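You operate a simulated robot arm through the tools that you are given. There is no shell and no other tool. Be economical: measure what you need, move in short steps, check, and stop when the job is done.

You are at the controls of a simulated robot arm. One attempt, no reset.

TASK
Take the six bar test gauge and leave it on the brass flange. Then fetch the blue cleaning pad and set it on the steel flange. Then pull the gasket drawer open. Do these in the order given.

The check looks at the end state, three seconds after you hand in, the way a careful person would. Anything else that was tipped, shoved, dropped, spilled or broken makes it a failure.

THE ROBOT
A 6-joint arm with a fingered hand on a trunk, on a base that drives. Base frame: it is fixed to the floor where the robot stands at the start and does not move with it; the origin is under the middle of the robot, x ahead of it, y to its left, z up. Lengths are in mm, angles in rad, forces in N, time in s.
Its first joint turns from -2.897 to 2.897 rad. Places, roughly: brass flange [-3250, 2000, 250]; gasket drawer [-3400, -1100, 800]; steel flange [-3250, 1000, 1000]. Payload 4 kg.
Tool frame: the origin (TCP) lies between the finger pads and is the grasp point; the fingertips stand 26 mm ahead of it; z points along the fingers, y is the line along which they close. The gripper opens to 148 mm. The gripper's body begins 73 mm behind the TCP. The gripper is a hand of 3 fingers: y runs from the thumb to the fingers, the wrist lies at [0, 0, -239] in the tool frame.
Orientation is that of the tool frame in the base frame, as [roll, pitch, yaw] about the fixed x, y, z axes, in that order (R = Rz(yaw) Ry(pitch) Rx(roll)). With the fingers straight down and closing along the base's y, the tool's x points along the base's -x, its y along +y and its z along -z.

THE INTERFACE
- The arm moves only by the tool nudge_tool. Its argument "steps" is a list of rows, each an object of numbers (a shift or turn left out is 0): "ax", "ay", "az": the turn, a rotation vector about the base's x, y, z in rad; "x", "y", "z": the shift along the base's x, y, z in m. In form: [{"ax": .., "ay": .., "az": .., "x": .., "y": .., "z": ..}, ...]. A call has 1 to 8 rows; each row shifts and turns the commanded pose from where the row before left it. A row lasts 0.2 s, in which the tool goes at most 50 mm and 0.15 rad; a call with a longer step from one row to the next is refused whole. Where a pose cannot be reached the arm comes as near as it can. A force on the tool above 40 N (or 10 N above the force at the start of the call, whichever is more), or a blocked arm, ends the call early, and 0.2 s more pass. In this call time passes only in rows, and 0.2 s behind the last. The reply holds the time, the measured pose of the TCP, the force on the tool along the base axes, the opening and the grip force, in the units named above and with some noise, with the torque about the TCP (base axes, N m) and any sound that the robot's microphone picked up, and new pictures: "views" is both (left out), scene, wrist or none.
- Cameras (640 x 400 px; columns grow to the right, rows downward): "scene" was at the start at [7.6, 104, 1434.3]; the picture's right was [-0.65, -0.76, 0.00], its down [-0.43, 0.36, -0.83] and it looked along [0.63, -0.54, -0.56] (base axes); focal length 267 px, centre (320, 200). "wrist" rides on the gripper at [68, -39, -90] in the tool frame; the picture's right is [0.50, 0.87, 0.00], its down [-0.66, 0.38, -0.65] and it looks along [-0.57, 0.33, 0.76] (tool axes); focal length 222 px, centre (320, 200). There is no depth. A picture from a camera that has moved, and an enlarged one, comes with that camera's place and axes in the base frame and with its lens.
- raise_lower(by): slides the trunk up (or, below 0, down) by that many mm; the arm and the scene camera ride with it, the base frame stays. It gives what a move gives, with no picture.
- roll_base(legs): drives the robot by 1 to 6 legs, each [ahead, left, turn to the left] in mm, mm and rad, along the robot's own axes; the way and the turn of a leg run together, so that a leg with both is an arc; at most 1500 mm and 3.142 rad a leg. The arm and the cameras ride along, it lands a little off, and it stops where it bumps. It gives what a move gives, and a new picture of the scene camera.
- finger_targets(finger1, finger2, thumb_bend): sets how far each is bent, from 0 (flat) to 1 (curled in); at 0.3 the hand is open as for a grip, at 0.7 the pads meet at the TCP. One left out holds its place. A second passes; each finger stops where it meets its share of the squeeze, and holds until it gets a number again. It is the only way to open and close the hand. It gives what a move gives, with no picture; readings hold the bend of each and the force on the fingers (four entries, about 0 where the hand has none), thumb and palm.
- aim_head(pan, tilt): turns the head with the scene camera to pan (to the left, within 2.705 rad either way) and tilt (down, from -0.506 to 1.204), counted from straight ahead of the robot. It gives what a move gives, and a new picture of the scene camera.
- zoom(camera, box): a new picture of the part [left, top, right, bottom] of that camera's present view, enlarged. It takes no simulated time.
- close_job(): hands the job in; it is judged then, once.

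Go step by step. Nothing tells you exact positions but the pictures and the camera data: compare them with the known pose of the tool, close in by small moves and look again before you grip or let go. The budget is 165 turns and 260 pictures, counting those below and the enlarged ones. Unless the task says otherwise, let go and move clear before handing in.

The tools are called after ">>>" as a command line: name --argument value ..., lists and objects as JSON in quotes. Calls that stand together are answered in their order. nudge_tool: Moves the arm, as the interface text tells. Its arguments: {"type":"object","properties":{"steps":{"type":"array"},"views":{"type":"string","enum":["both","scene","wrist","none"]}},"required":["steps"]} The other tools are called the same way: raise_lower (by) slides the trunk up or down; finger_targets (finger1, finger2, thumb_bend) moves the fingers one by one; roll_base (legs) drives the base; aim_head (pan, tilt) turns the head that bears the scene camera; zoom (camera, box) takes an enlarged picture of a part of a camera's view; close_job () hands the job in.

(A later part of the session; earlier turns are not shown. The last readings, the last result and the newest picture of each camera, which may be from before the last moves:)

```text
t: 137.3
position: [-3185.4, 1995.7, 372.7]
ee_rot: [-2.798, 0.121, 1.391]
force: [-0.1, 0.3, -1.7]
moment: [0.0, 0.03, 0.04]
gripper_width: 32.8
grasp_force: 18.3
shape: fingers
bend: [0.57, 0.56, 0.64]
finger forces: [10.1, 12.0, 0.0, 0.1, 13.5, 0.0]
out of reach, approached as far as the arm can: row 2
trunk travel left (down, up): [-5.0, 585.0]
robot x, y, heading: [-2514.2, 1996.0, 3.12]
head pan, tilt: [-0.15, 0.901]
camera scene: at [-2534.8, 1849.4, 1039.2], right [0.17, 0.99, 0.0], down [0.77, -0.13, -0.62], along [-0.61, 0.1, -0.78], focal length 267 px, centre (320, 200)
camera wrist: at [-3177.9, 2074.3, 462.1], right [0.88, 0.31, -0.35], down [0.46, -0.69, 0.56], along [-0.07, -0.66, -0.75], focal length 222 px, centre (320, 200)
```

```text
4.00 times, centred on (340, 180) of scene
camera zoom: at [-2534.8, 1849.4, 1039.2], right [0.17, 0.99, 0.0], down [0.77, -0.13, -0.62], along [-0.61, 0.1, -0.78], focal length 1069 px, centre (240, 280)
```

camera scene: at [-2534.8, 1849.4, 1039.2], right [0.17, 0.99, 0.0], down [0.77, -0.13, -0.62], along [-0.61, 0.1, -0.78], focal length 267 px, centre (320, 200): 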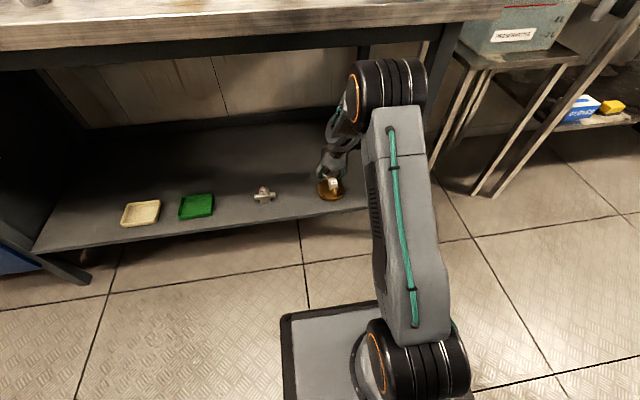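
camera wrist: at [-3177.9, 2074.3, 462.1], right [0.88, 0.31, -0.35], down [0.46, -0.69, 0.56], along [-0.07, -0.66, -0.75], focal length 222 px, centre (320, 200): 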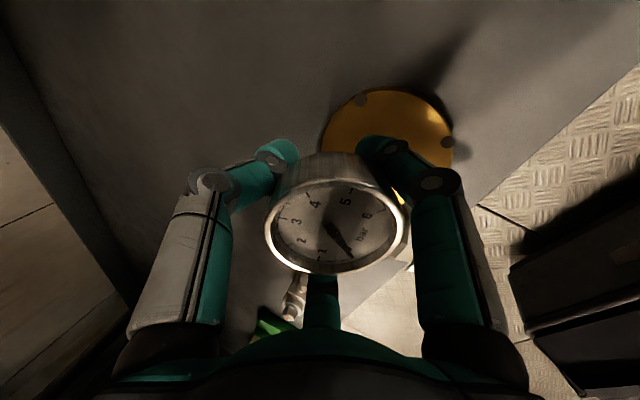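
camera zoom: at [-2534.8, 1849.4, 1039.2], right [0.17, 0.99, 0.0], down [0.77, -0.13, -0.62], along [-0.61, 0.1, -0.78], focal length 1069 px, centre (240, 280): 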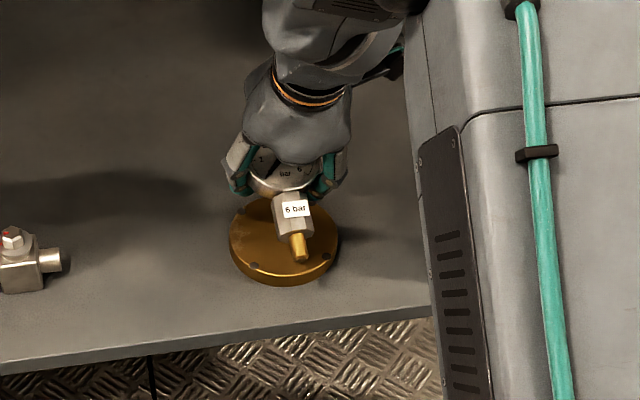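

The gauge hangs right over the flange. I'll level the dial by pitching the tool closer to vertical while descending a little.

>>> nudge_tool --steps '[{"ay": -0.12, "z": -0.015}, {"ay": -0.12, "z": -0.01}]' --views "both"

>>> zoom --camera "scene" --box '[260, 130, 420, 230]'

```text
t: 137.9
position: [-3185.5, 1999.7, 347.3]
ee_rot: [-3.041, 0.07, 1.368]
force: [0.2, 0.0, -1.4]
moment: [0.05, 0.04, 0.01]
gripper_width: 32.5
grasp_force: 18.0
shape: fingers
bend: [0.57, 0.56, 0.64]
finger forces: [10.1, 12.0, 0.0, 0.0, 13.7, 0.0]
out of reach, approached as far as the arm can: row 1
trunk travel left (down, up): [-5.0, 585.0]
robot x, y, heading: [-2518.8, 1999.0, 3.124]
head pan, tilt: [-0.15, 0.901]
camera scene: at [-2534.7, 1849.5, 1039.3], right [0.17, 0.99, 0.0], down [0.77, -0.13, -0.62], along [-0.61, 0.1, -0.78], focal length 267 px, centre (320, 200)
camera wrist: at [-3199.2, 2077.8, 436.1], right [0.94, 0.31, -0.12], down [0.31, -0.69, 0.66], along [0.12, -0.66, -0.74], focal length 222 px, centre (320, 200)
```

scene: 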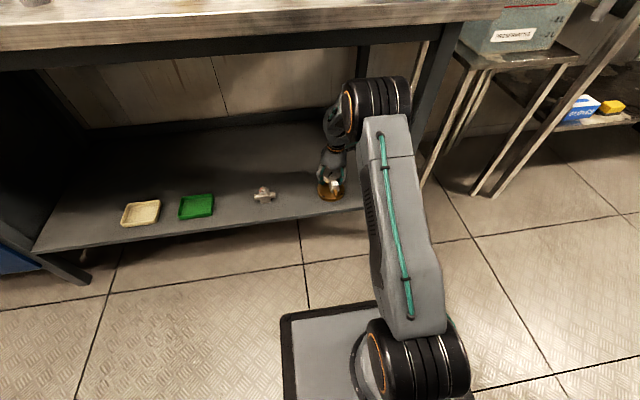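
wrist: 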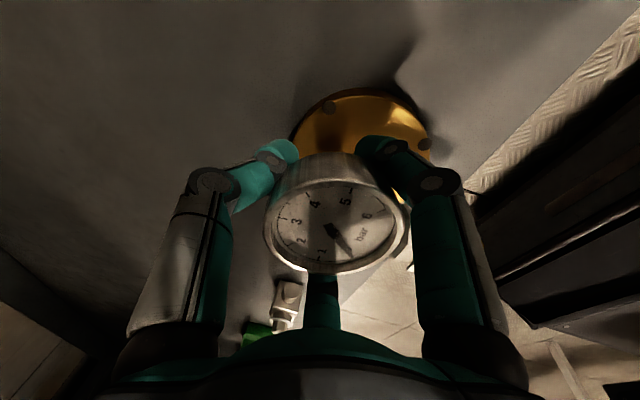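

```text
4.00 times, centred on (340, 180) of scene
camera zoom: at [-2534.7, 1849.5, 1039.3], right [0.17, 0.99, 0.0], down [0.77, -0.13, -0.62], along [-0.61, 0.1, -0.78], focal length 1069 px, centre (240, 280)
```

zoom: 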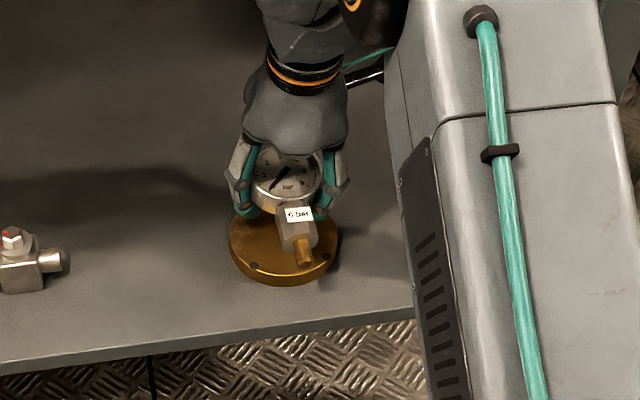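

Nearly level and centred. I descend toward the flange in small steps.

>>> nudge_tool --steps '[{"ay": -0.06, "z": -0.015}, {"z": -0.012}, {"z": -0.01}]' --views "wrist"

>>> zoom --camera "scene" --box '[300, 150, 380, 200]'

```text
t: 138.5
position: [-3187.4, 2001.3, 328.4]
ee_rot: [-3.084, 0.053, 1.365]
force: [5.5, 1.5, 23.5]
moment: [0.5, -0.62, -0.08]
gripper_width: 30.6
grasp_force: 32.5
shape: fingers
bend: [0.55, 0.56, 0.65]
finger forces: [34.8, 14.9, 0.1, 0.0, 13.9, 0.1]
trunk travel left (down, up): [-5.0, 585.0]
robot x, y, heading: [-2520.2, 1994.6, 3.129]
head pan, tilt: [-0.15, 0.901]
stopped in row 3: the force on the tool passed its limit (the readings are from after the stop); the commanded pose is now the measured one
camera wrist: at [-3205.6, 2078.0, 417.6], right [0.95, 0.31, -0.08], down [0.28, -0.69, 0.66], along [0.15, -0.65, -0.74], focal length 222 px, centre (320, 200)
```

wrist: 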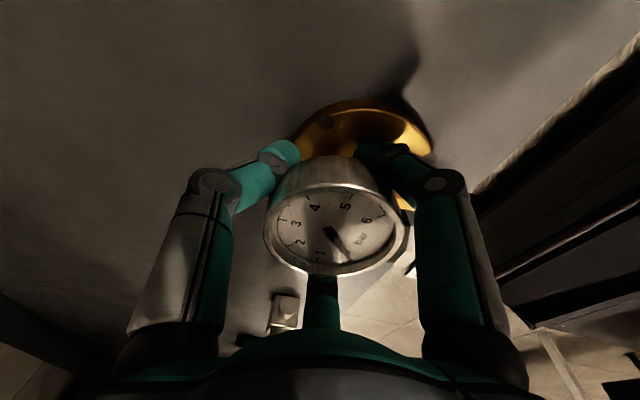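

```text
8.00 times, centred on (340, 175) of scene
camera zoom: at [-2533.2, 1849.5, 1039.6], right [0.17, 0.99, 0.0], down [0.77, -0.13, -0.62], along [-0.61, 0.1, -0.78], focal length 2137 px, centre (160, 400)
```

zoom: 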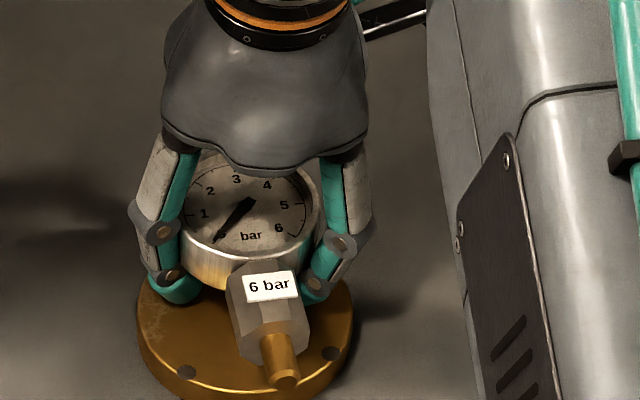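

A fingertip has met the flange (its top is nearer z ≈ 300). I'll ease up a few mm and shift slightly toward the flange centre, then release.

>>> nudge_tool --steps '[{"z": 0.006, "x": 0.004}, {"x": 0.012, "ay": -0.06}]' --views "none"

>>> zoom --camera "scene" --box '[300, 150, 380, 200]'

```text
t: 139.1
position: [-3169.0, 1999.0, 329.8]
ee_rot: [3.131, 0.041, 1.361]
force: [-1.1, -0.2, 0.9]
moment: [0.02, 0.04, -0.01]
gripper_width: 31.2
grasp_force: 19.3
shape: fingers
bend: [0.57, 0.56, 0.64]
finger forces: [11.4, 12.0, 0.0, 0.0, 14.6, 0.0]
trunk travel left (down, up): [-5.0, 585.0]
robot x, y, heading: [-2519.8, 2000.9, 3.121]
head pan, tilt: [-0.15, 0.901]
```

```text
8.00 times, centred on (340, 175) of scene
camera zoom: at [-2534.9, 1849.5, 1039.0], right [0.17, 0.99, 0.0], down [0.77, -0.13, -0.62], along [-0.61, 0.1, -0.78], focal length 2137 px, centre (160, 400)
```

zoom: 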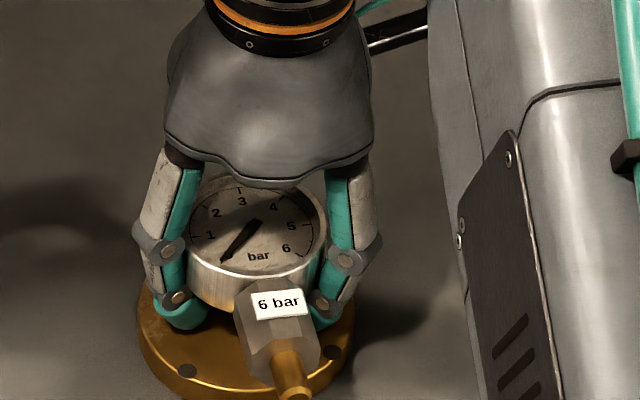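

It's level and lightly touching. Opening gently in stages.

>>> finger_targets --finger1 0.54 --finger2 0.54 --thumb_bend 0.56

>>> finger_targets --finger1 0.5 --finger2 0.5 --thumb_bend 0.5

>>> zoom --camera "scene" --box '[300, 150, 380, 200]'

>>> zoom --camera "wrist" --box '[160, 60, 480, 260]'

```text
t: 140.1
position: [-3171.7, 1999.0, 330.1]
ee_rot: [3.138, 0.042, 1.361]
force: [-0.6, -1.6, 3.4]
moment: [0.08, -0.04, -0.02]
gripper_width: 43.9
grasp_force: 3.6
shape: fingers
bend: [0.55, 0.53, 0.56]
finger forces: [5.9, 0.9, 0.1, 0.1, 0.5, 0.1]
trunk travel left (down, up): [-5.0, 585.0]
robot x, y, heading: [-2516.6, 1999.1, 3.12]
head pan, tilt: [-0.15, 0.901]
```

```text
t: 141.1
position: [-3171.1, 1999.5, 330.6]
ee_rot: [3.137, 0.04, 1.362]
force: [-1.4, -0.8, 9.0]
moment: [0.27, -0.18, 0.0]
gripper_width: 57.9
grasp_force: 4.5
shape: fingers
bend: [0.52, 0.5, 0.5]
finger forces: [8.8, 0.0, 0.0, 0.1, 0.0, 0.0]
trunk travel left (down, up): [-5.0, 585.0]
robot x, y, heading: [-2515.0, 1997.9, 3.122]
head pan, tilt: [-0.15, 0.901]
```

```text
8.00 times, centred on (340, 175) of scene
camera zoom: at [-2534.3, 1849.5, 1039.3], right [0.17, 0.99, 0.0], down [0.77, -0.13, -0.62], along [-0.61, 0.1, -0.78], focal length 2137 px, centre (160, 400)
```

zoom: 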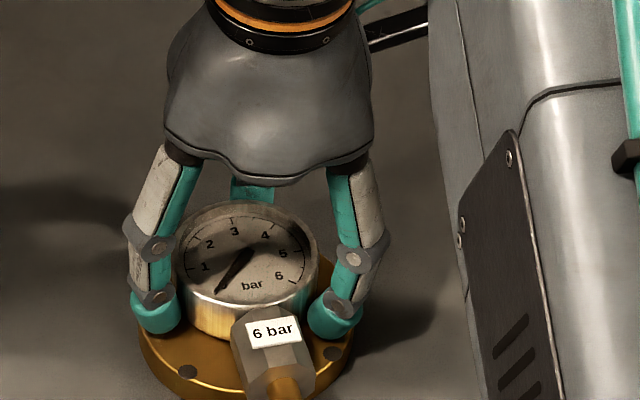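

```text
2.00 times, centred on (320, 160) of wrist
camera zoom: at [-3194.9, 2077.2, 418.6], right [0.95, 0.31, -0.02], down [0.24, -0.69, 0.68], along [0.2, -0.65, -0.73], focal length 444 px, centre (320, 280)
```

zoom: 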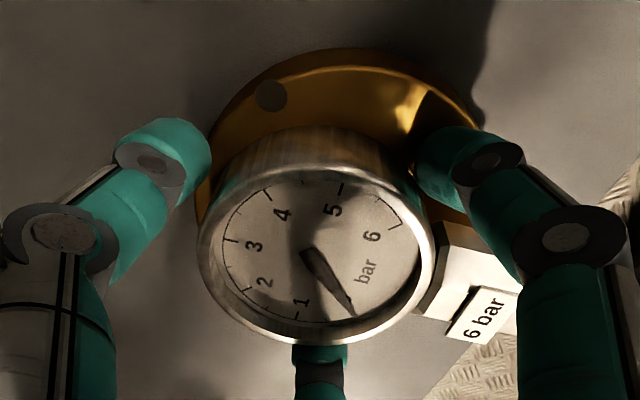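

The gauge lies flat on the flange. I raise a little so the fingertip comes off, open wider, and lift clear.

>>> nudge_tool --steps '[{"z": 0.012}]' --views "none"

>>> finger_targets --finger1 0.42 --finger2 0.42 --thumb_bend 0.42

>>> nudge_tool --steps '[{"z": 0.02}, {"z": 0.025}, {"z": 0.025}]' --views "both"

```text
t: 141.5
position: [-3171.0, 2000.3, 342.3]
ee_rot: [3.135, 0.039, 1.362]
force: [0.5, 0.4, 0.5]
moment: [-0.03, 0.0, 0.0]
gripper_width: 61.6
grasp_force: 0.2
shape: fingers
bend: [0.5, 0.5, 0.5]
finger forces: [0.1, 0.0, 0.1, 0.0, 0.0, 0.0]
trunk travel left (down, up): [-5.0, 585.0]
robot x, y, heading: [-2516.4, 2001.7, 3.127]
head pan, tilt: [-0.15, 0.901]
```

```text
t: 142.5
position: [-3172.4, 2000.0, 342.8]
ee_rot: [3.135, 0.04, 1.362]
force: [-0.4, -0.1, -0.2]
moment: [-0.01, 0.03, -0.01]
gripper_width: 87.7
grasp_force: 0.0
shape: fingers
bend: [0.42, 0.42, 0.42]
finger forces: [0.0, 0.1, 0.0, 0.0, 0.0, 0.0]
trunk travel left (down, up): [-5.0, 585.0]
robot x, y, heading: [-2515.0, 1998.9, 3.121]
head pan, tilt: [-0.15, 0.901]
```

```text
t: 143.3
position: [-3171.9, 2001.1, 411.9]
ee_rot: [3.135, 0.037, 1.363]
force: [0.6, 0.1, 0.6]
moment: [0.01, -0.02, 0.0]
gripper_width: 88.0
grasp_force: 0.2
shape: fingers
bend: [0.42, 0.42, 0.42]
finger forces: [0.1, 0.0, 0.1, 0.0, 0.0, 0.0]
trunk travel left (down, up): [-5.0, 585.0]
robot x, y, heading: [-2517.7, 1997.3, 3.124]
head pan, tilt: [-0.15, 0.901]
camera scene: at [-2534.9, 1849.5, 1039.2], right [0.17, 0.99, 0.0], down [0.77, -0.13, -0.62], along [-0.61, 0.1, -0.78], focal length 267 px, centre (320, 200)
camera wrist: at [-3196.1, 2078.3, 498.7], right [0.95, 0.31, -0.01], down [0.24, -0.69, 0.68], along [0.2, -0.65, -0.73], focal length 222 px, centre (320, 200)
```

scene: 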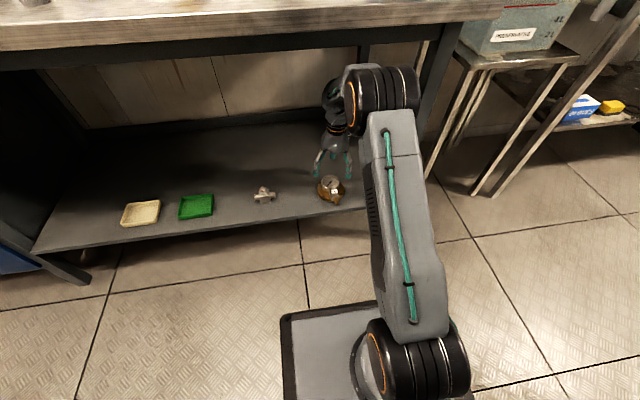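
wrist: 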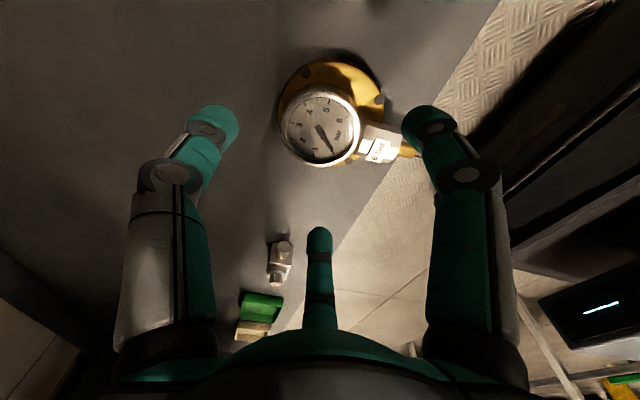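

The gauge rests on the brass flange. I back the base straight out 110 mm, then draw the arm out from under the bench.

>>> roll_base --legs '[[-110, 0, 0]]'

>>> nudge_tool --steps '[{"x": 0.045}, {"x": 0.045}, {"x": 0.045}, {"x": 0.045}, {"x": 0.045}]' --views "both"

>>> zoom --camera "scene" --box '[80, 100, 400, 300]'

```text
t: 144.5
position: [-3063.6, 1999.0, 411.8]
ee_rot: [3.136, 0.042, 1.361]
force: [-0.4, 0.1, -1.1]
moment: [-0.02, -0.02, 0.03]
gripper_width: 87.8
grasp_force: 0.1
shape: fingers
bend: [0.42, 0.42, 0.42]
finger forces: [0.0, 0.0, 0.0, 0.0, 0.1, 0.0]
trunk travel left (down, up): [-5.0, 585.0]
robot x, y, heading: [-2408.5, 1993.5, 3.127]
head pan, tilt: [-0.15, 0.901]
camera scene: at [-2426.6, 1847.6, 1039.2], right [0.17, 0.99, 0.0], down [0.77, -0.13, -0.62], along [-0.61, 0.1, -0.78], focal length 267 px, centre (320, 200)
```

scene: 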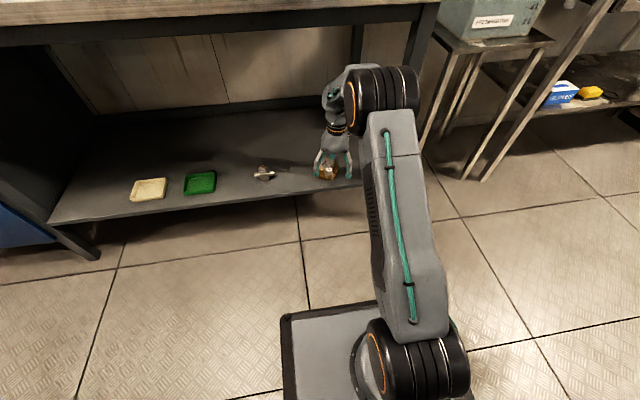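

```text
t: 145.7
position: [-2838.5, 1999.6, 411.4]
ee_rot: [3.133, 0.066, 1.362]
force: [-0.7, -0.3, -0.1]
moment: [-0.03, 0.02, -0.01]
gripper_width: 88.1
grasp_force: 0.1
shape: fingers
bend: [0.42, 0.42, 0.42]
finger forces: [0.1, 0.1, 0.1, 0.1, 0.0, 0.1]
trunk travel left (down, up): [-5.0, 585.0]
robot x, y, heading: [-2408.7, 1995.9, 3.126]
head pan, tilt: [-0.15, 0.901]
camera scene: at [-2426.7, 1847.6, 1039.2], right [0.17, 0.99, 0.0], down [0.77, -0.13, -0.62], along [-0.61, 0.1, -0.78], focal length 267 px, centre (320, 200)
camera wrist: at [-2861.9, 2079.6, 496.8], right [0.95, 0.31, -0.02], down [0.24, -0.68, 0.7], along [0.2, -0.67, -0.72], focal length 222 px, centre (320, 200)
```

scene: 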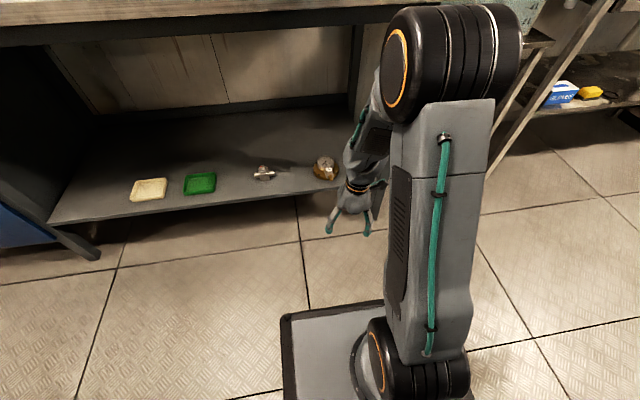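
wrist: 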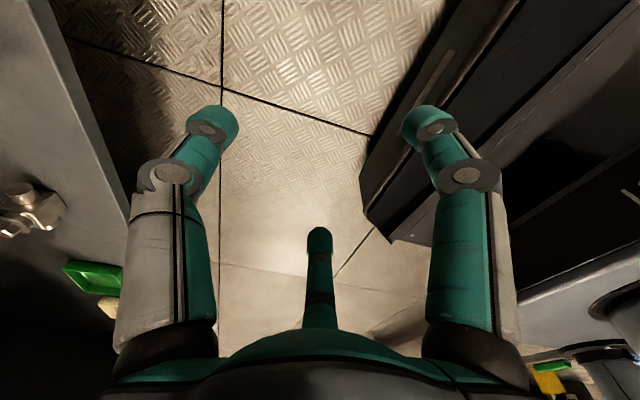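

```text
2.00 times, centred on (240, 200) of scene
camera zoom: at [-2426.7, 1847.6, 1039.2], right [0.17, 0.99, 0.0], down [0.77, -0.13, -0.62], along [-0.61, 0.1, -0.78], focal length 534 px, centre (480, 200)
```

zoom: 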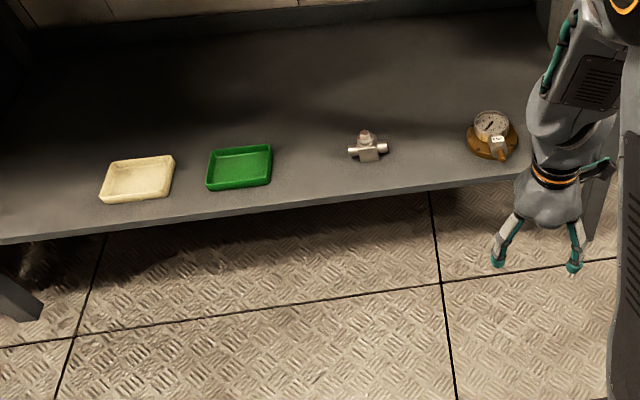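

The arm is out. I raise the trunk and look around for the blue cleaning pad.

>>> raise_lower --by 560

>>> aim_head --pan -1.0 --tilt 0.6

>>> aim_head --pan -2.3 --tilt 0.6

>>> aim_head --pan 2.4 --tilt 0.6

```text
refused: 560 is not a number from -400 to 400
```

```text
t: 146.9
position: [-2838.4, 1998.7, 411.2]
ee_rot: [3.13, 0.064, 1.361]
force: [-0.2, -0.6, 1.0]
moment: [-0.01, 0.0, 0.02]
gripper_width: 88.2
grasp_force: 0.1
shape: fingers
bend: [0.42, 0.42, 0.42]
finger forces: [0.1, 0.1, 0.0, 0.0, 0.0, 0.0]
trunk travel left (down, up): [-5.0, 585.0]
robot x, y, heading: [-2411.4, 1997.8, 3.127]
head pan, tilt: [-1.0, 0.6]
camera scene: at [-2398.6, 1910.2, 1064.0], right [0.85, 0.53, 0.0], down [0.3, -0.48, -0.82], along [-0.43, 0.7, -0.57], focal length 267 px, centre (320, 200)
```

scene: 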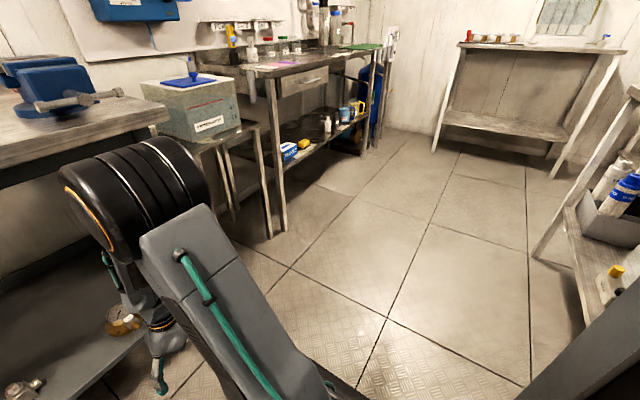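

```text
t: 148.4
position: [-2838.9, 1999.9, 410.2]
ee_rot: [3.133, 0.064, 1.361]
force: [-1.2, 0.4, 0.1]
moment: [-0.03, 0.02, 0.01]
gripper_width: 88.2
grasp_force: 0.1
shape: fingers
bend: [0.42, 0.42, 0.42]
finger forces: [0.0, 0.0, 0.0, 0.1, 0.0, 0.0]
trunk travel left (down, up): [-5.0, 585.0]
robot x, y, heading: [-2408.1, 1996.1, 3.126]
head pan, tilt: [-2.3, 0.6]
camera scene: at [-2292.1, 1899.9, 1064.0], right [0.73, -0.68, 0.0], down [-0.38, -0.41, -0.83], along [0.56, 0.61, -0.56], focal length 267 px, centre (320, 200)
```

scene: 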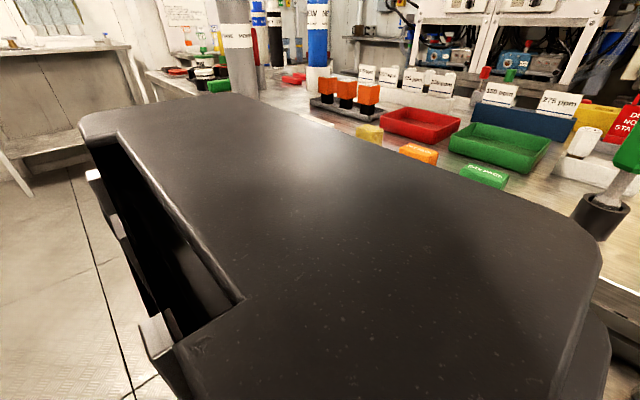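

```text
t: 152.1
position: [-2838.6, 1999.5, 412.2]
ee_rot: [3.132, 0.064, 1.362]
force: [-0.6, -1.0, 0.5]
moment: [-0.03, 0.04, 0.04]
gripper_width: 88.2
grasp_force: 0.1
shape: fingers
bend: [0.42, 0.42, 0.42]
finger forces: [0.0, 0.1, 0.1, 0.0, 0.1, 0.0]
trunk travel left (down, up): [-5.0, 585.0]
robot x, y, heading: [-2409.1, 1996.7, 3.119]
head pan, tilt: [2.4, 0.6]
camera scene: at [-2288.0, 1774.2, 1064.0], right [-0.69, -0.73, 0.0], down [-0.41, 0.39, -0.83], along [0.6, -0.57, -0.56], focal length 267 px, centre (320, 200)
```

scene: 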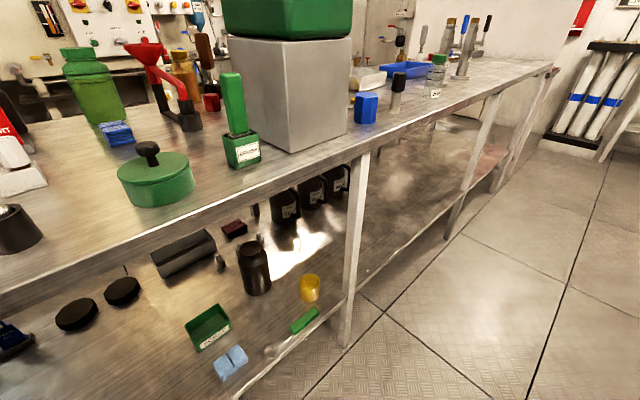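

>>> zoom --camera "scene" --box '[60, 80, 220, 180]'

>>> raise_lower --by 400

>>> aim_head --pan -2.6 --tilt 0.7

>>> zoom --camera "scene" --box '[320, 80, 640, 280]'

>>> aim_head --pan 2.6 --tilt 0.7

```text
4.00 times, centred on (140, 130) of scene
camera zoom: at [-2288.0, 1774.2, 1064.0], right [-0.69, -0.73, 0.0], down [-0.41, 0.39, -0.83], along [0.6, -0.57, -0.56], focal length 1069 px, centre (1040, 480)
```

zoom: 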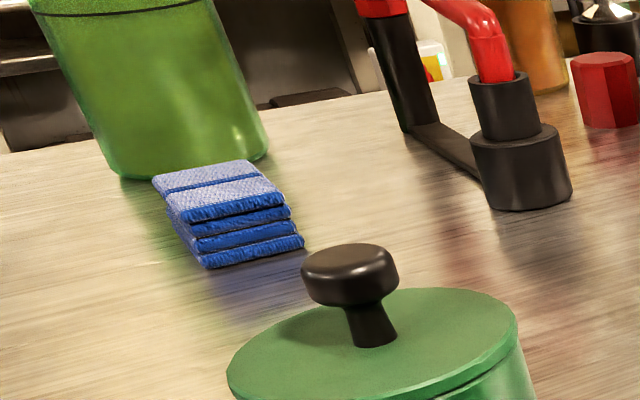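

```text
t: 155.9
position: [-2837.7, 2000.3, 811.1]
ee_rot: [3.131, 0.065, 1.364]
force: [0.0, -0.2, 0.0]
moment: [0.02, 0.0, -0.01]
gripper_width: 88.5
grasp_force: 0.1
shape: fingers
bend: [0.42, 0.42, 0.42]
finger forces: [0.0, 0.0, 0.1, 0.0, 0.0, 0.1]
trunk travel left (down, up): [-405.0, 185.0]
robot x, y, heading: [-2410.2, 1993.0, 3.126]
head pan, tilt: [2.4, 0.6]
```

```text
t: 159.8
position: [-2839.8, 1999.4, 812.0]
ee_rot: [3.129, 0.065, 1.36]
force: [0.8, 0.4, 0.4]
moment: [0.0, 0.02, 0.0]
gripper_width: 88.2
grasp_force: 0.1
shape: fingers
bend: [0.42, 0.42, 0.42]
finger forces: [0.1, 0.0, 0.0, 0.0, 0.1, 0.0]
trunk travel left (down, up): [-405.0, 185.0]
robot x, y, heading: [-2409.4, 1998.9, 3.129]
head pan, tilt: [-2.601, 0.7]
camera scene: at [-2278.6, 1877.5, 1455.4], right [0.5, -0.87, 0.0], down [-0.56, -0.32, -0.76], along [0.66, 0.38, -0.64], focal length 267 px, centre (320, 200)
```

scene: 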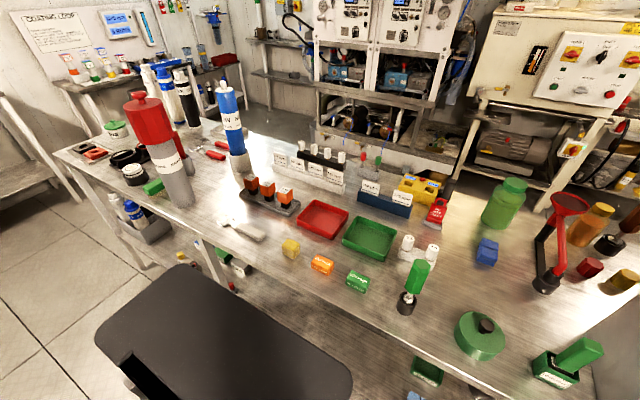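

```text
2.00 times, centred on (480, 180) of scene
camera zoom: at [-2278.6, 1877.5, 1455.4], right [0.5, -0.87, 0.0], down [-0.56, -0.32, -0.76], along [0.66, 0.38, -0.64], focal length 534 px, centre (0, 240)
```

zoom: 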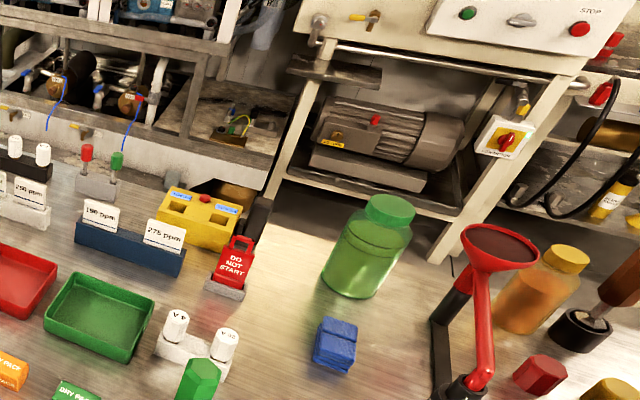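

```text
t: 163.9
position: [-2839.3, 2000.1, 810.9]
ee_rot: [3.131, 0.065, 1.363]
force: [-0.4, 0.1, -0.3]
moment: [-0.01, 0.06, 0.0]
gripper_width: 88.1
grasp_force: 0.1
shape: fingers
bend: [0.42, 0.42, 0.42]
finger forces: [0.0, 0.0, 0.1, 0.0, 0.1, 0.0]
trunk travel left (down, up): [-405.0, 185.0]
robot x, y, heading: [-2410.5, 1997.0, 3.123]
head pan, tilt: [2.601, 0.7]
camera scene: at [-2280.1, 1790.0, 1455.4], right [-0.53, -0.85, 0.0], down [-0.55, 0.34, -0.76], along [0.65, -0.41, -0.64], focal length 267 px, centre (320, 200)
```

scene: 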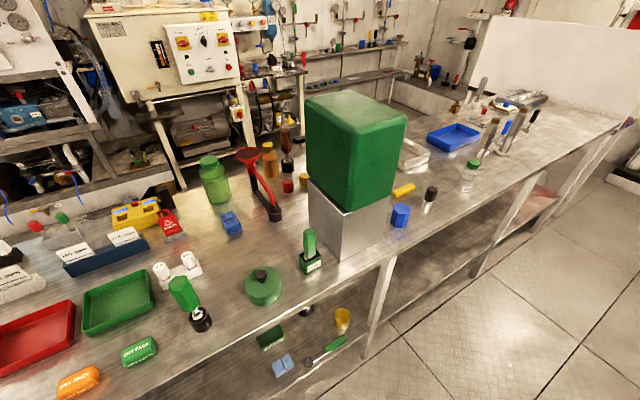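

Candidates for the blue pad: a folded blue item on the centre table, a light-blue one on its lower shelf, and a blue item on the first bench. Zooming in on each.

>>> zoom --camera "scene" --box '[200, 195, 264, 235]'

>>> zoom --camera "scene" --box '[250, 320, 346, 380]'

>>> zoom --camera "scene" --box '[320, 20, 416, 80]'

```text
10.00 times, centred on (232, 215) of scene
camera zoom: at [-2280.1, 1790.0, 1455.4], right [-0.53, -0.85, 0.0], down [-0.55, 0.34, -0.76], along [0.65, -0.41, -0.64], focal length 2672 px, centre (1200, 50)
```

zoom: 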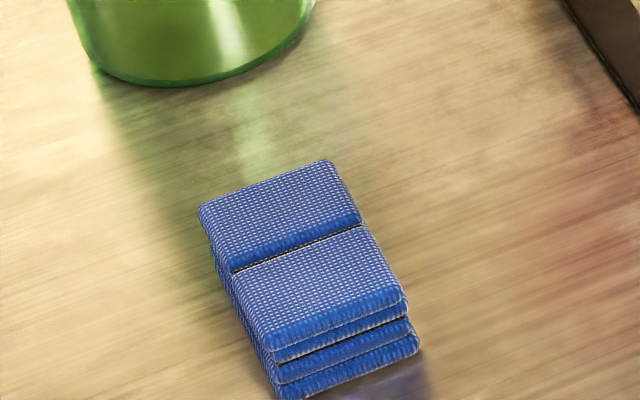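

```text
6.67 times, centred on (298, 350) of scene
camera zoom: at [-2280.1, 1790.0, 1455.4], right [-0.53, -0.85, 0.0], down [-0.55, 0.34, -0.76], along [0.65, -0.41, -0.64], focal length 1781 px, centre (467, -800)
```

zoom: 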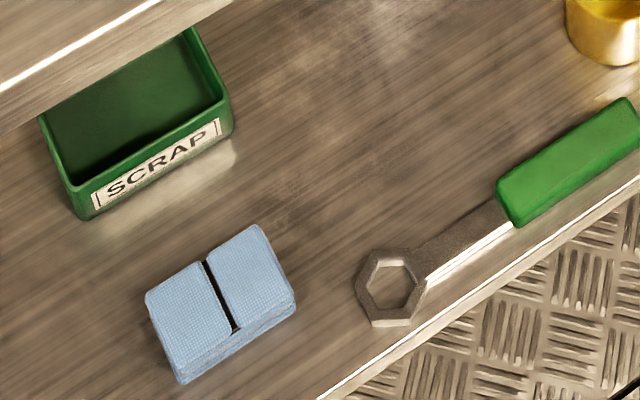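

```text
6.67 times, centred on (368, 50) of scene
camera zoom: at [-2280.1, 1790.0, 1455.4], right [-0.53, -0.85, 0.0], down [-0.55, 0.34, -0.76], along [0.65, -0.41, -0.64], focal length 1781 px, centre (0, 1200)
```

zoom: 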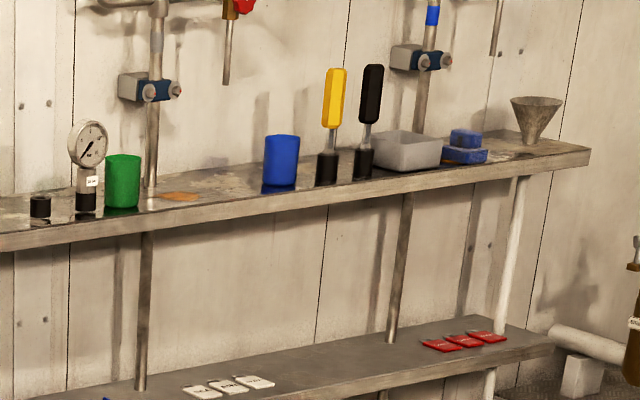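

>>> aim_head --pan -0.9 --tilt 0.5

>>> zoom --camera "scene" --box '[60, 100, 300, 250]'

```text
t: 166.8
position: [-2838.8, 2000.0, 811.6]
ee_rot: [3.131, 0.063, 1.362]
force: [0.6, -0.2, -0.6]
moment: [0.06, 0.01, -0.03]
gripper_width: 87.9
grasp_force: 0.1
shape: fingers
bend: [0.42, 0.42, 0.42]
finger forces: [0.0, 0.1, 0.0, 0.0, 0.1, 0.1]
trunk travel left (down, up): [-405.0, 185.0]
robot x, y, heading: [-2410.1, 1997.7, 3.126]
head pan, tilt: [-0.901, 0.499]
camera scene: at [-2407.4, 1907.3, 1473.1], right [0.79, 0.61, 0.0], down [0.29, -0.38, -0.88], along [-0.53, 0.7, -0.48], focal length 267 px, centre (320, 200)
```

scene: 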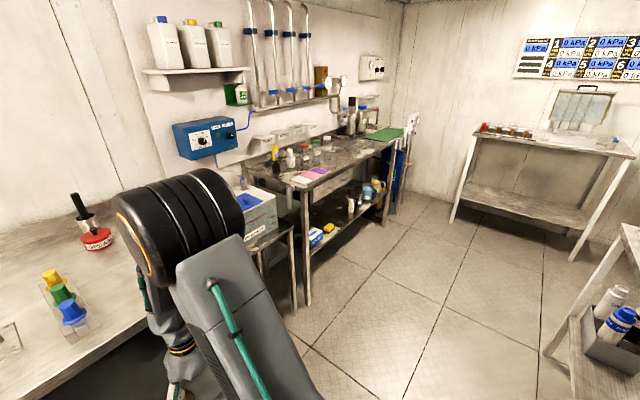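

```text
2.67 times, centred on (180, 175) of scene
camera zoom: at [-2407.4, 1907.3, 1473.1], right [0.79, 0.61, 0.0], down [0.29, -0.38, -0.88], along [-0.53, 0.7, -0.48], focal length 712 px, centre (693, 267)
```

zoom: 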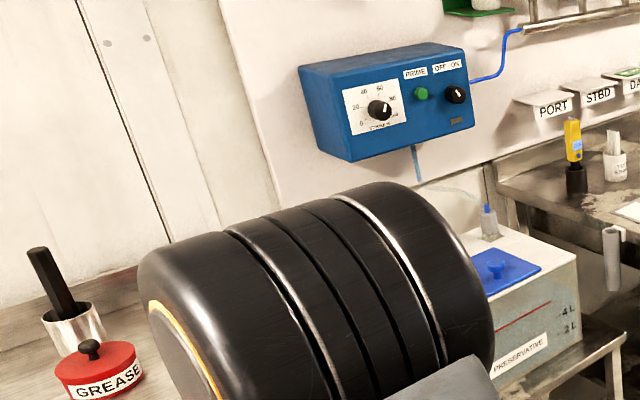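

>>> zoom --camera "scene" --box '[250, 90, 442, 210]'

>>> zoom --camera "scene" --box '[290, 170, 402, 250]'

```text
3.33 times, centred on (346, 150) of scene
camera zoom: at [-2407.4, 1907.3, 1473.1], right [0.79, 0.61, 0.0], down [0.29, -0.38, -0.88], along [-0.53, 0.7, -0.48], focal length 890 px, centre (233, 367)
```

zoom: 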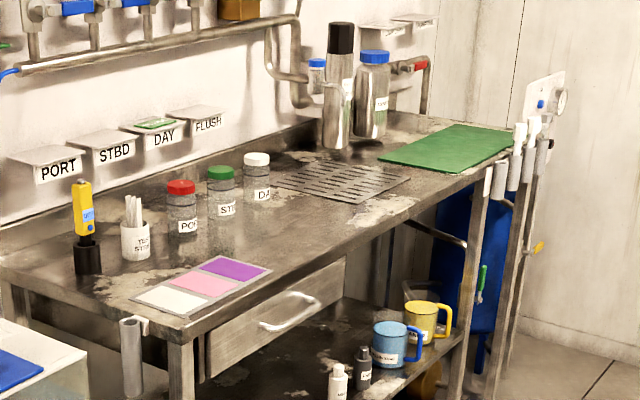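

```text
5.00 times, centred on (346, 210) of scene
camera zoom: at [-2407.4, 1907.3, 1473.1], right [0.79, 0.61, 0.0], down [0.29, -0.38, -0.88], along [-0.53, 0.7, -0.48], focal length 1336 px, centre (190, 150)
```

zoom: 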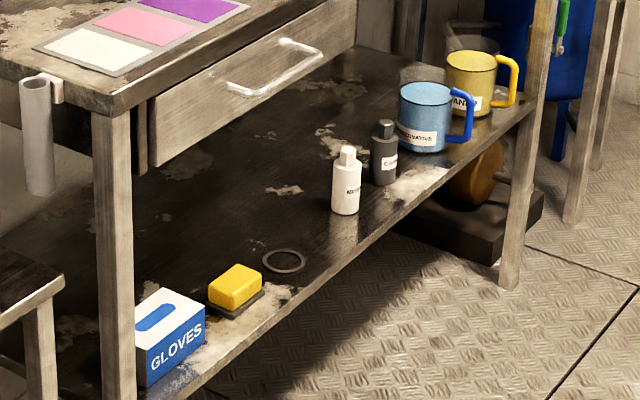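

Let me get the sharpest possible look at the blue item on the first bench and the green twin there.

>>> raise_lower --by 180

>>> aim_head --pan 2.55 --tilt 0.3

>>> zoom --camera "scene" --box '[220, 100, 480, 262]'

```text
t: 168.8
position: [-2840.1, 2000.1, 992.5]
ee_rot: [3.132, 0.064, 1.363]
force: [-0.4, 0.9, -1.1]
moment: [-0.02, 0.01, 0.01]
gripper_width: 88.1
grasp_force: 0.0
shape: fingers
bend: [0.42, 0.42, 0.42]
finger forces: [0.0, 0.0, 0.1, 0.1, 0.1, 0.0]
trunk travel left (down, up): [-585.0, 5.0]
robot x, y, heading: [-2410.6, 1993.6, 3.123]
head pan, tilt: [-0.901, 0.499]
```

```text
t: 171.8
position: [-2838.5, 1999.2, 991.3]
ee_rot: [3.131, 0.064, 1.361]
force: [0.1, -0.4, 0.1]
moment: [-0.05, 0.0, 0.0]
gripper_width: 87.9
grasp_force: 0.0
shape: fingers
bend: [0.42, 0.42, 0.42]
finger forces: [0.0, 0.0, 0.1, 0.1, 0.0, 0.1]
trunk travel left (down, up): [-585.0, 5.0]
robot x, y, heading: [-2408.7, 1996.0, 3.119]
head pan, tilt: [2.55, 0.3]
camera scene: at [-2275.6, 1781.6, 1671.5], right [-0.57, -0.82, 0.0], down [-0.24, 0.17, -0.96], along [0.78, -0.55, -0.3], focal length 267 px, centre (320, 200)
```

scene: 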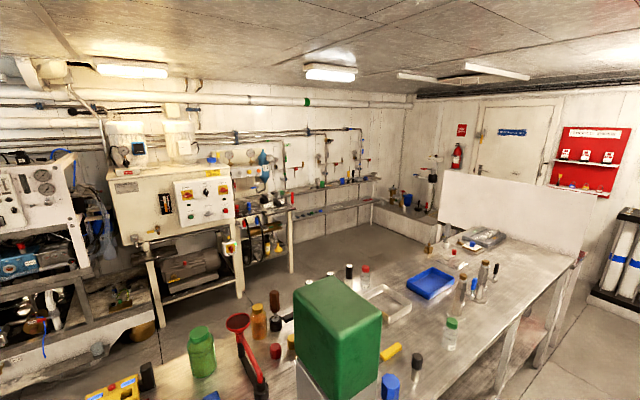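

```text
2.46 times, centred on (350, 181) of scene
camera zoom: at [-2275.6, 1781.6, 1671.5], right [-0.57, -0.82, 0.0], down [-0.24, 0.17, -0.96], along [0.78, -0.55, -0.3], focal length 658 px, centre (246, 247)
```

zoom: 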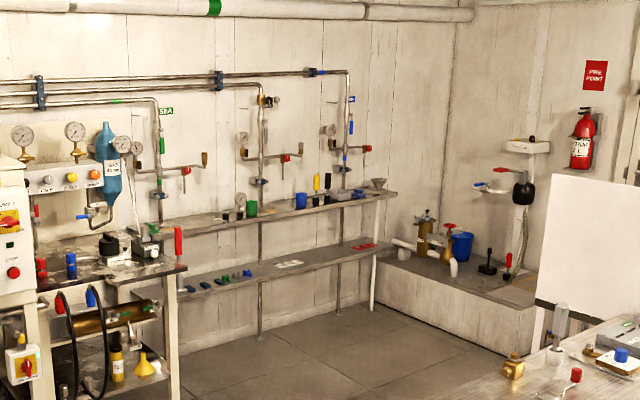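

>>> zoom --camera "scene" --box '[348, 170, 380, 190]'

>>> zoom --camera "scene" --box '[268, 180, 300, 200]'

```text
16.00 times, centred on (364, 180) of scene
camera zoom: at [-2275.6, 1781.6, 1671.5], right [-0.57, -0.82, 0.0], down [-0.24, 0.17, -0.96], along [0.78, -0.55, -0.3], focal length 4274 px, centre (-384, 520)
```

zoom: 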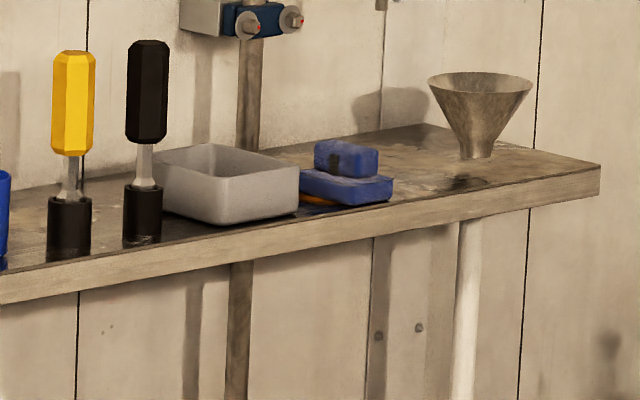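

```text
16.00 times, centred on (284, 190) of scene
camera zoom: at [-2275.6, 1781.6, 1671.5], right [-0.57, -0.82, 0.0], down [-0.24, 0.17, -0.96], along [0.78, -0.55, -0.3], focal length 4274 px, centre (896, 360)
```

zoom: 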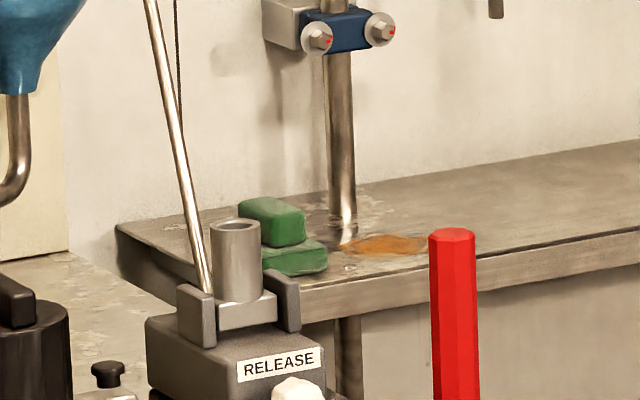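

The bench has matching blue and green slabs with grips, each next to a rust patch, so the blue one, at about (460, -950, 800), is the cleaning pad. The blue items on the table are folded cloths. I drive back: turn south and go down the aisle.

>>> roll_base --legs '[[70, 0, 0], [0, 0, 1.59], [1500, 0, 0], [1500, 0, 0]]'

>>> aim_head --pan 0.5 --tilt 0.8

```text
t: 190.7
position: [-2511.7, -1440.5, 990.7]
ee_rot: [3.132, 0.063, 2.915]
force: [0.1, 0.4, -0.6]
moment: [0.01, 0.0, -0.02]
gripper_width: 88.2
grasp_force: 0.1
shape: fingers
bend: [0.42, 0.42, 0.42]
finger forces: [0.1, 0.0, 0.0, 0.0, 0.1, 0.1]
trunk travel left (down, up): [-585.0, 5.0]
robot x, y, heading: [-2504.3, -1009.0, -1.603]
head pan, tilt: [2.55, 0.3]
camera scene: at [-2284.3, -881.0, 1671.5], right [0.81, -0.58, 0.0], down [-0.17, -0.24, -0.96], along [0.56, 0.78, -0.3], focal length 267 px, centre (320, 200)
```

scene: 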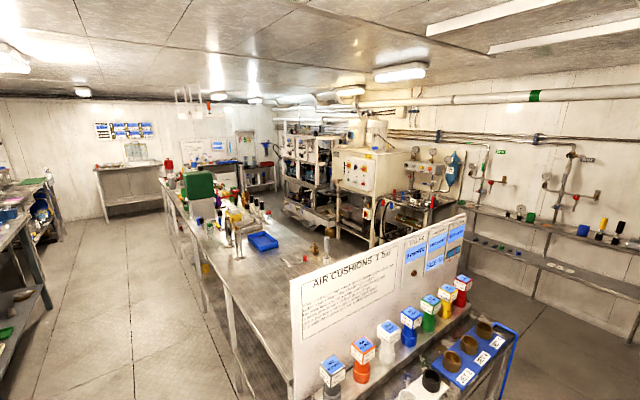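

```text
t: 192.7
position: [-2510.7, -1439.7, 990.5]
ee_rot: [3.132, 0.063, 2.916]
force: [0.0, -0.3, -0.3]
moment: [0.0, -0.04, -0.01]
gripper_width: 88.1
grasp_force: 0.0
shape: fingers
bend: [0.42, 0.42, 0.42]
finger forces: [0.0, 0.0, 0.1, 0.0, 0.1, 0.0]
trunk travel left (down, up): [-585.0, 5.0]
robot x, y, heading: [-2497.6, -1010.1, -1.601]
head pan, tilt: [0.499, 0.799]
camera scene: at [-2302.6, -1028.7, 1627.1], right [-0.89, -0.45, 0.0], down [-0.32, 0.64, -0.7], along [0.31, -0.62, -0.72], focal length 267 px, centre (320, 200)
```

scene: 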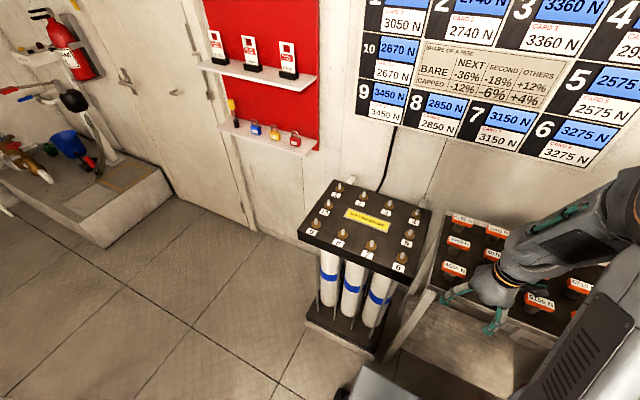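

I turn left to face east and drive back through the gap, then angle toward the bench.

>>> roll_base --legs '[[0, 0, 1.6], [1450, -40, 0], [350, 100, 0]]'

>>> aim_head --pan -0.1 --tilt 0.6

```text
t: 205.6
position: [-271.8, -1081.3, 992.3]
ee_rot: [3.133, 0.064, -1.826]
force: [0.4, 0.4, -0.2]
moment: [0.0, 0.0, -0.02]
gripper_width: 88.0
grasp_force: 0.0
shape: fingers
bend: [0.42, 0.42, 0.42]
finger forces: [0.0, 0.1, 0.1, 0.0, 0.0, 0.0]
trunk travel left (down, up): [-585.0, 5.0]
robot x, y, heading: [-703.1, -1060.3, -0.063]
head pan, tilt: [0.499, 0.799]
camera scene: at [-677.1, -860.8, 1627.1], right [0.42, -0.91, 0.0], down [-0.65, -0.3, -0.7], along [0.63, 0.29, -0.72], focal length 267 px, centre (320, 200)
```

scene: 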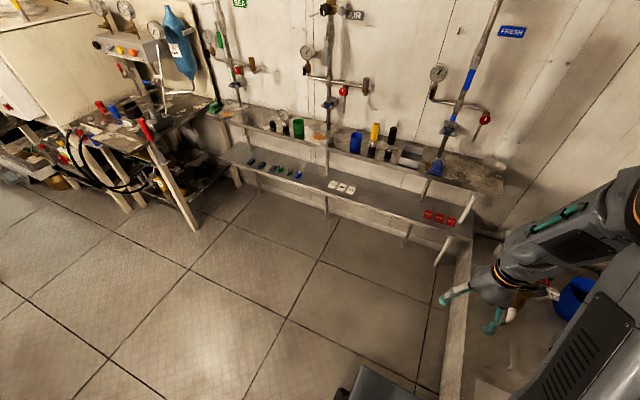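

```text
t: 206.6
position: [-272.1, -1081.8, 991.3]
ee_rot: [3.131, 0.066, -1.825]
force: [0.8, -0.3, -0.1]
moment: [-0.02, 0.0, -0.03]
gripper_width: 88.2
grasp_force: 0.0
shape: fingers
bend: [0.42, 0.42, 0.42]
finger forces: [0.0, 0.0, 0.1, 0.0, 0.0, 0.0]
trunk travel left (down, up): [-585.0, 5.0]
robot x, y, heading: [-699.0, -1059.0, -0.06]
head pan, tilt: [-0.099, 0.6]
camera scene: at [-663.3, -909.2, 1644.0], right [-0.16, -0.99, 0.0], down [-0.56, 0.09, -0.82], along [0.81, -0.13, -0.57], focal length 267 px, centre (320, 200)
```

scene: 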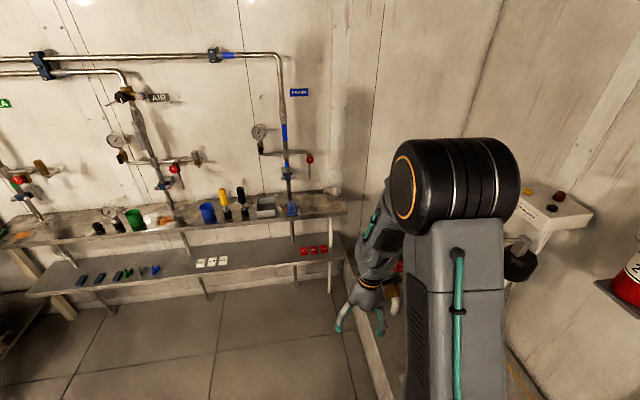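

The pad is at about (482, -947). I square up and drive closer, staying north of the low platform.

>>> roll_base --legs '[[0, 150, 0.06], [520, 30, 0]]'

>>> aim_head --pan 0.0 --tilt 0.85

>>> zoom --camera "wrist" --box '[0, 0, 640, 400]'

```text
t: 210.6
position: [240.7, -871.1, 990.4]
ee_rot: [3.131, 0.064, -1.76]
force: [0.1, -0.3, -0.6]
moment: [-0.02, 0.02, 0.0]
gripper_width: 88.0
grasp_force: 0.1
shape: fingers
bend: [0.42, 0.42, 0.42]
finger forces: [0.1, 0.0, 0.0, 0.0, 0.1, 0.1]
trunk travel left (down, up): [-585.0, 5.0]
robot x, y, heading: [-193.7, -877.1, 0.002]
head pan, tilt: [-0.099, 0.6]
camera scene: at [-160.7, -724.2, 1644.0], right [-0.1, -1.0, 0.0], down [-0.56, 0.05, -0.82], along [0.82, -0.08, -0.57], focal length 267 px, centre (320, 200)
```

scene: 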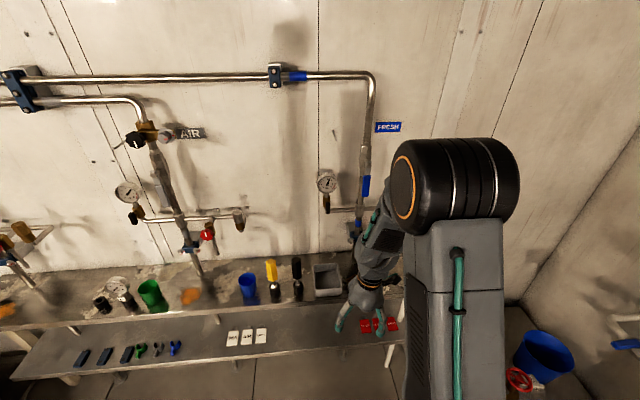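

```text
t: 211.4
position: [240.8, -869.6, 991.6]
ee_rot: [3.131, 0.066, -1.759]
force: [0.6, 0.3, -0.4]
moment: [-0.01, -0.03, 0.01]
gripper_width: 88.0
grasp_force: 0.1
shape: fingers
bend: [0.42, 0.42, 0.42]
finger forces: [0.0, 0.0, 0.0, 0.0, 0.1, 0.0]
trunk travel left (down, up): [-585.0, 5.0]
robot x, y, heading: [-188.9, -877.0, 0.004]
head pan, tilt: [0.0, 0.85]
camera scene: at [-170.8, -715.5, 1623.2], right [0.0, -1.0, 0.0], down [-0.75, 0.0, -0.66], along [0.66, 0.0, -0.75], focal length 267 px, centre (320, 200)
```

scene: 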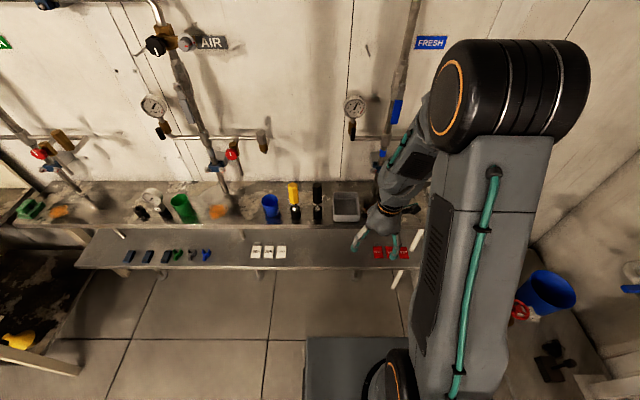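

```text
1.00 times, centred on (320, 200) of wrist
camera zoom: at [266.0, -950.4, 1076.9], right [-0.94, -0.33, -0.02], down [-0.25, 0.67, 0.7], along [-0.21, 0.66, -0.72], focal length 222 px, centre (320, 200)
```

zoom: 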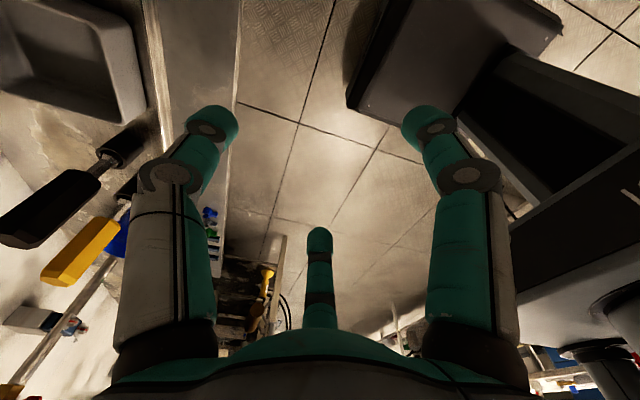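

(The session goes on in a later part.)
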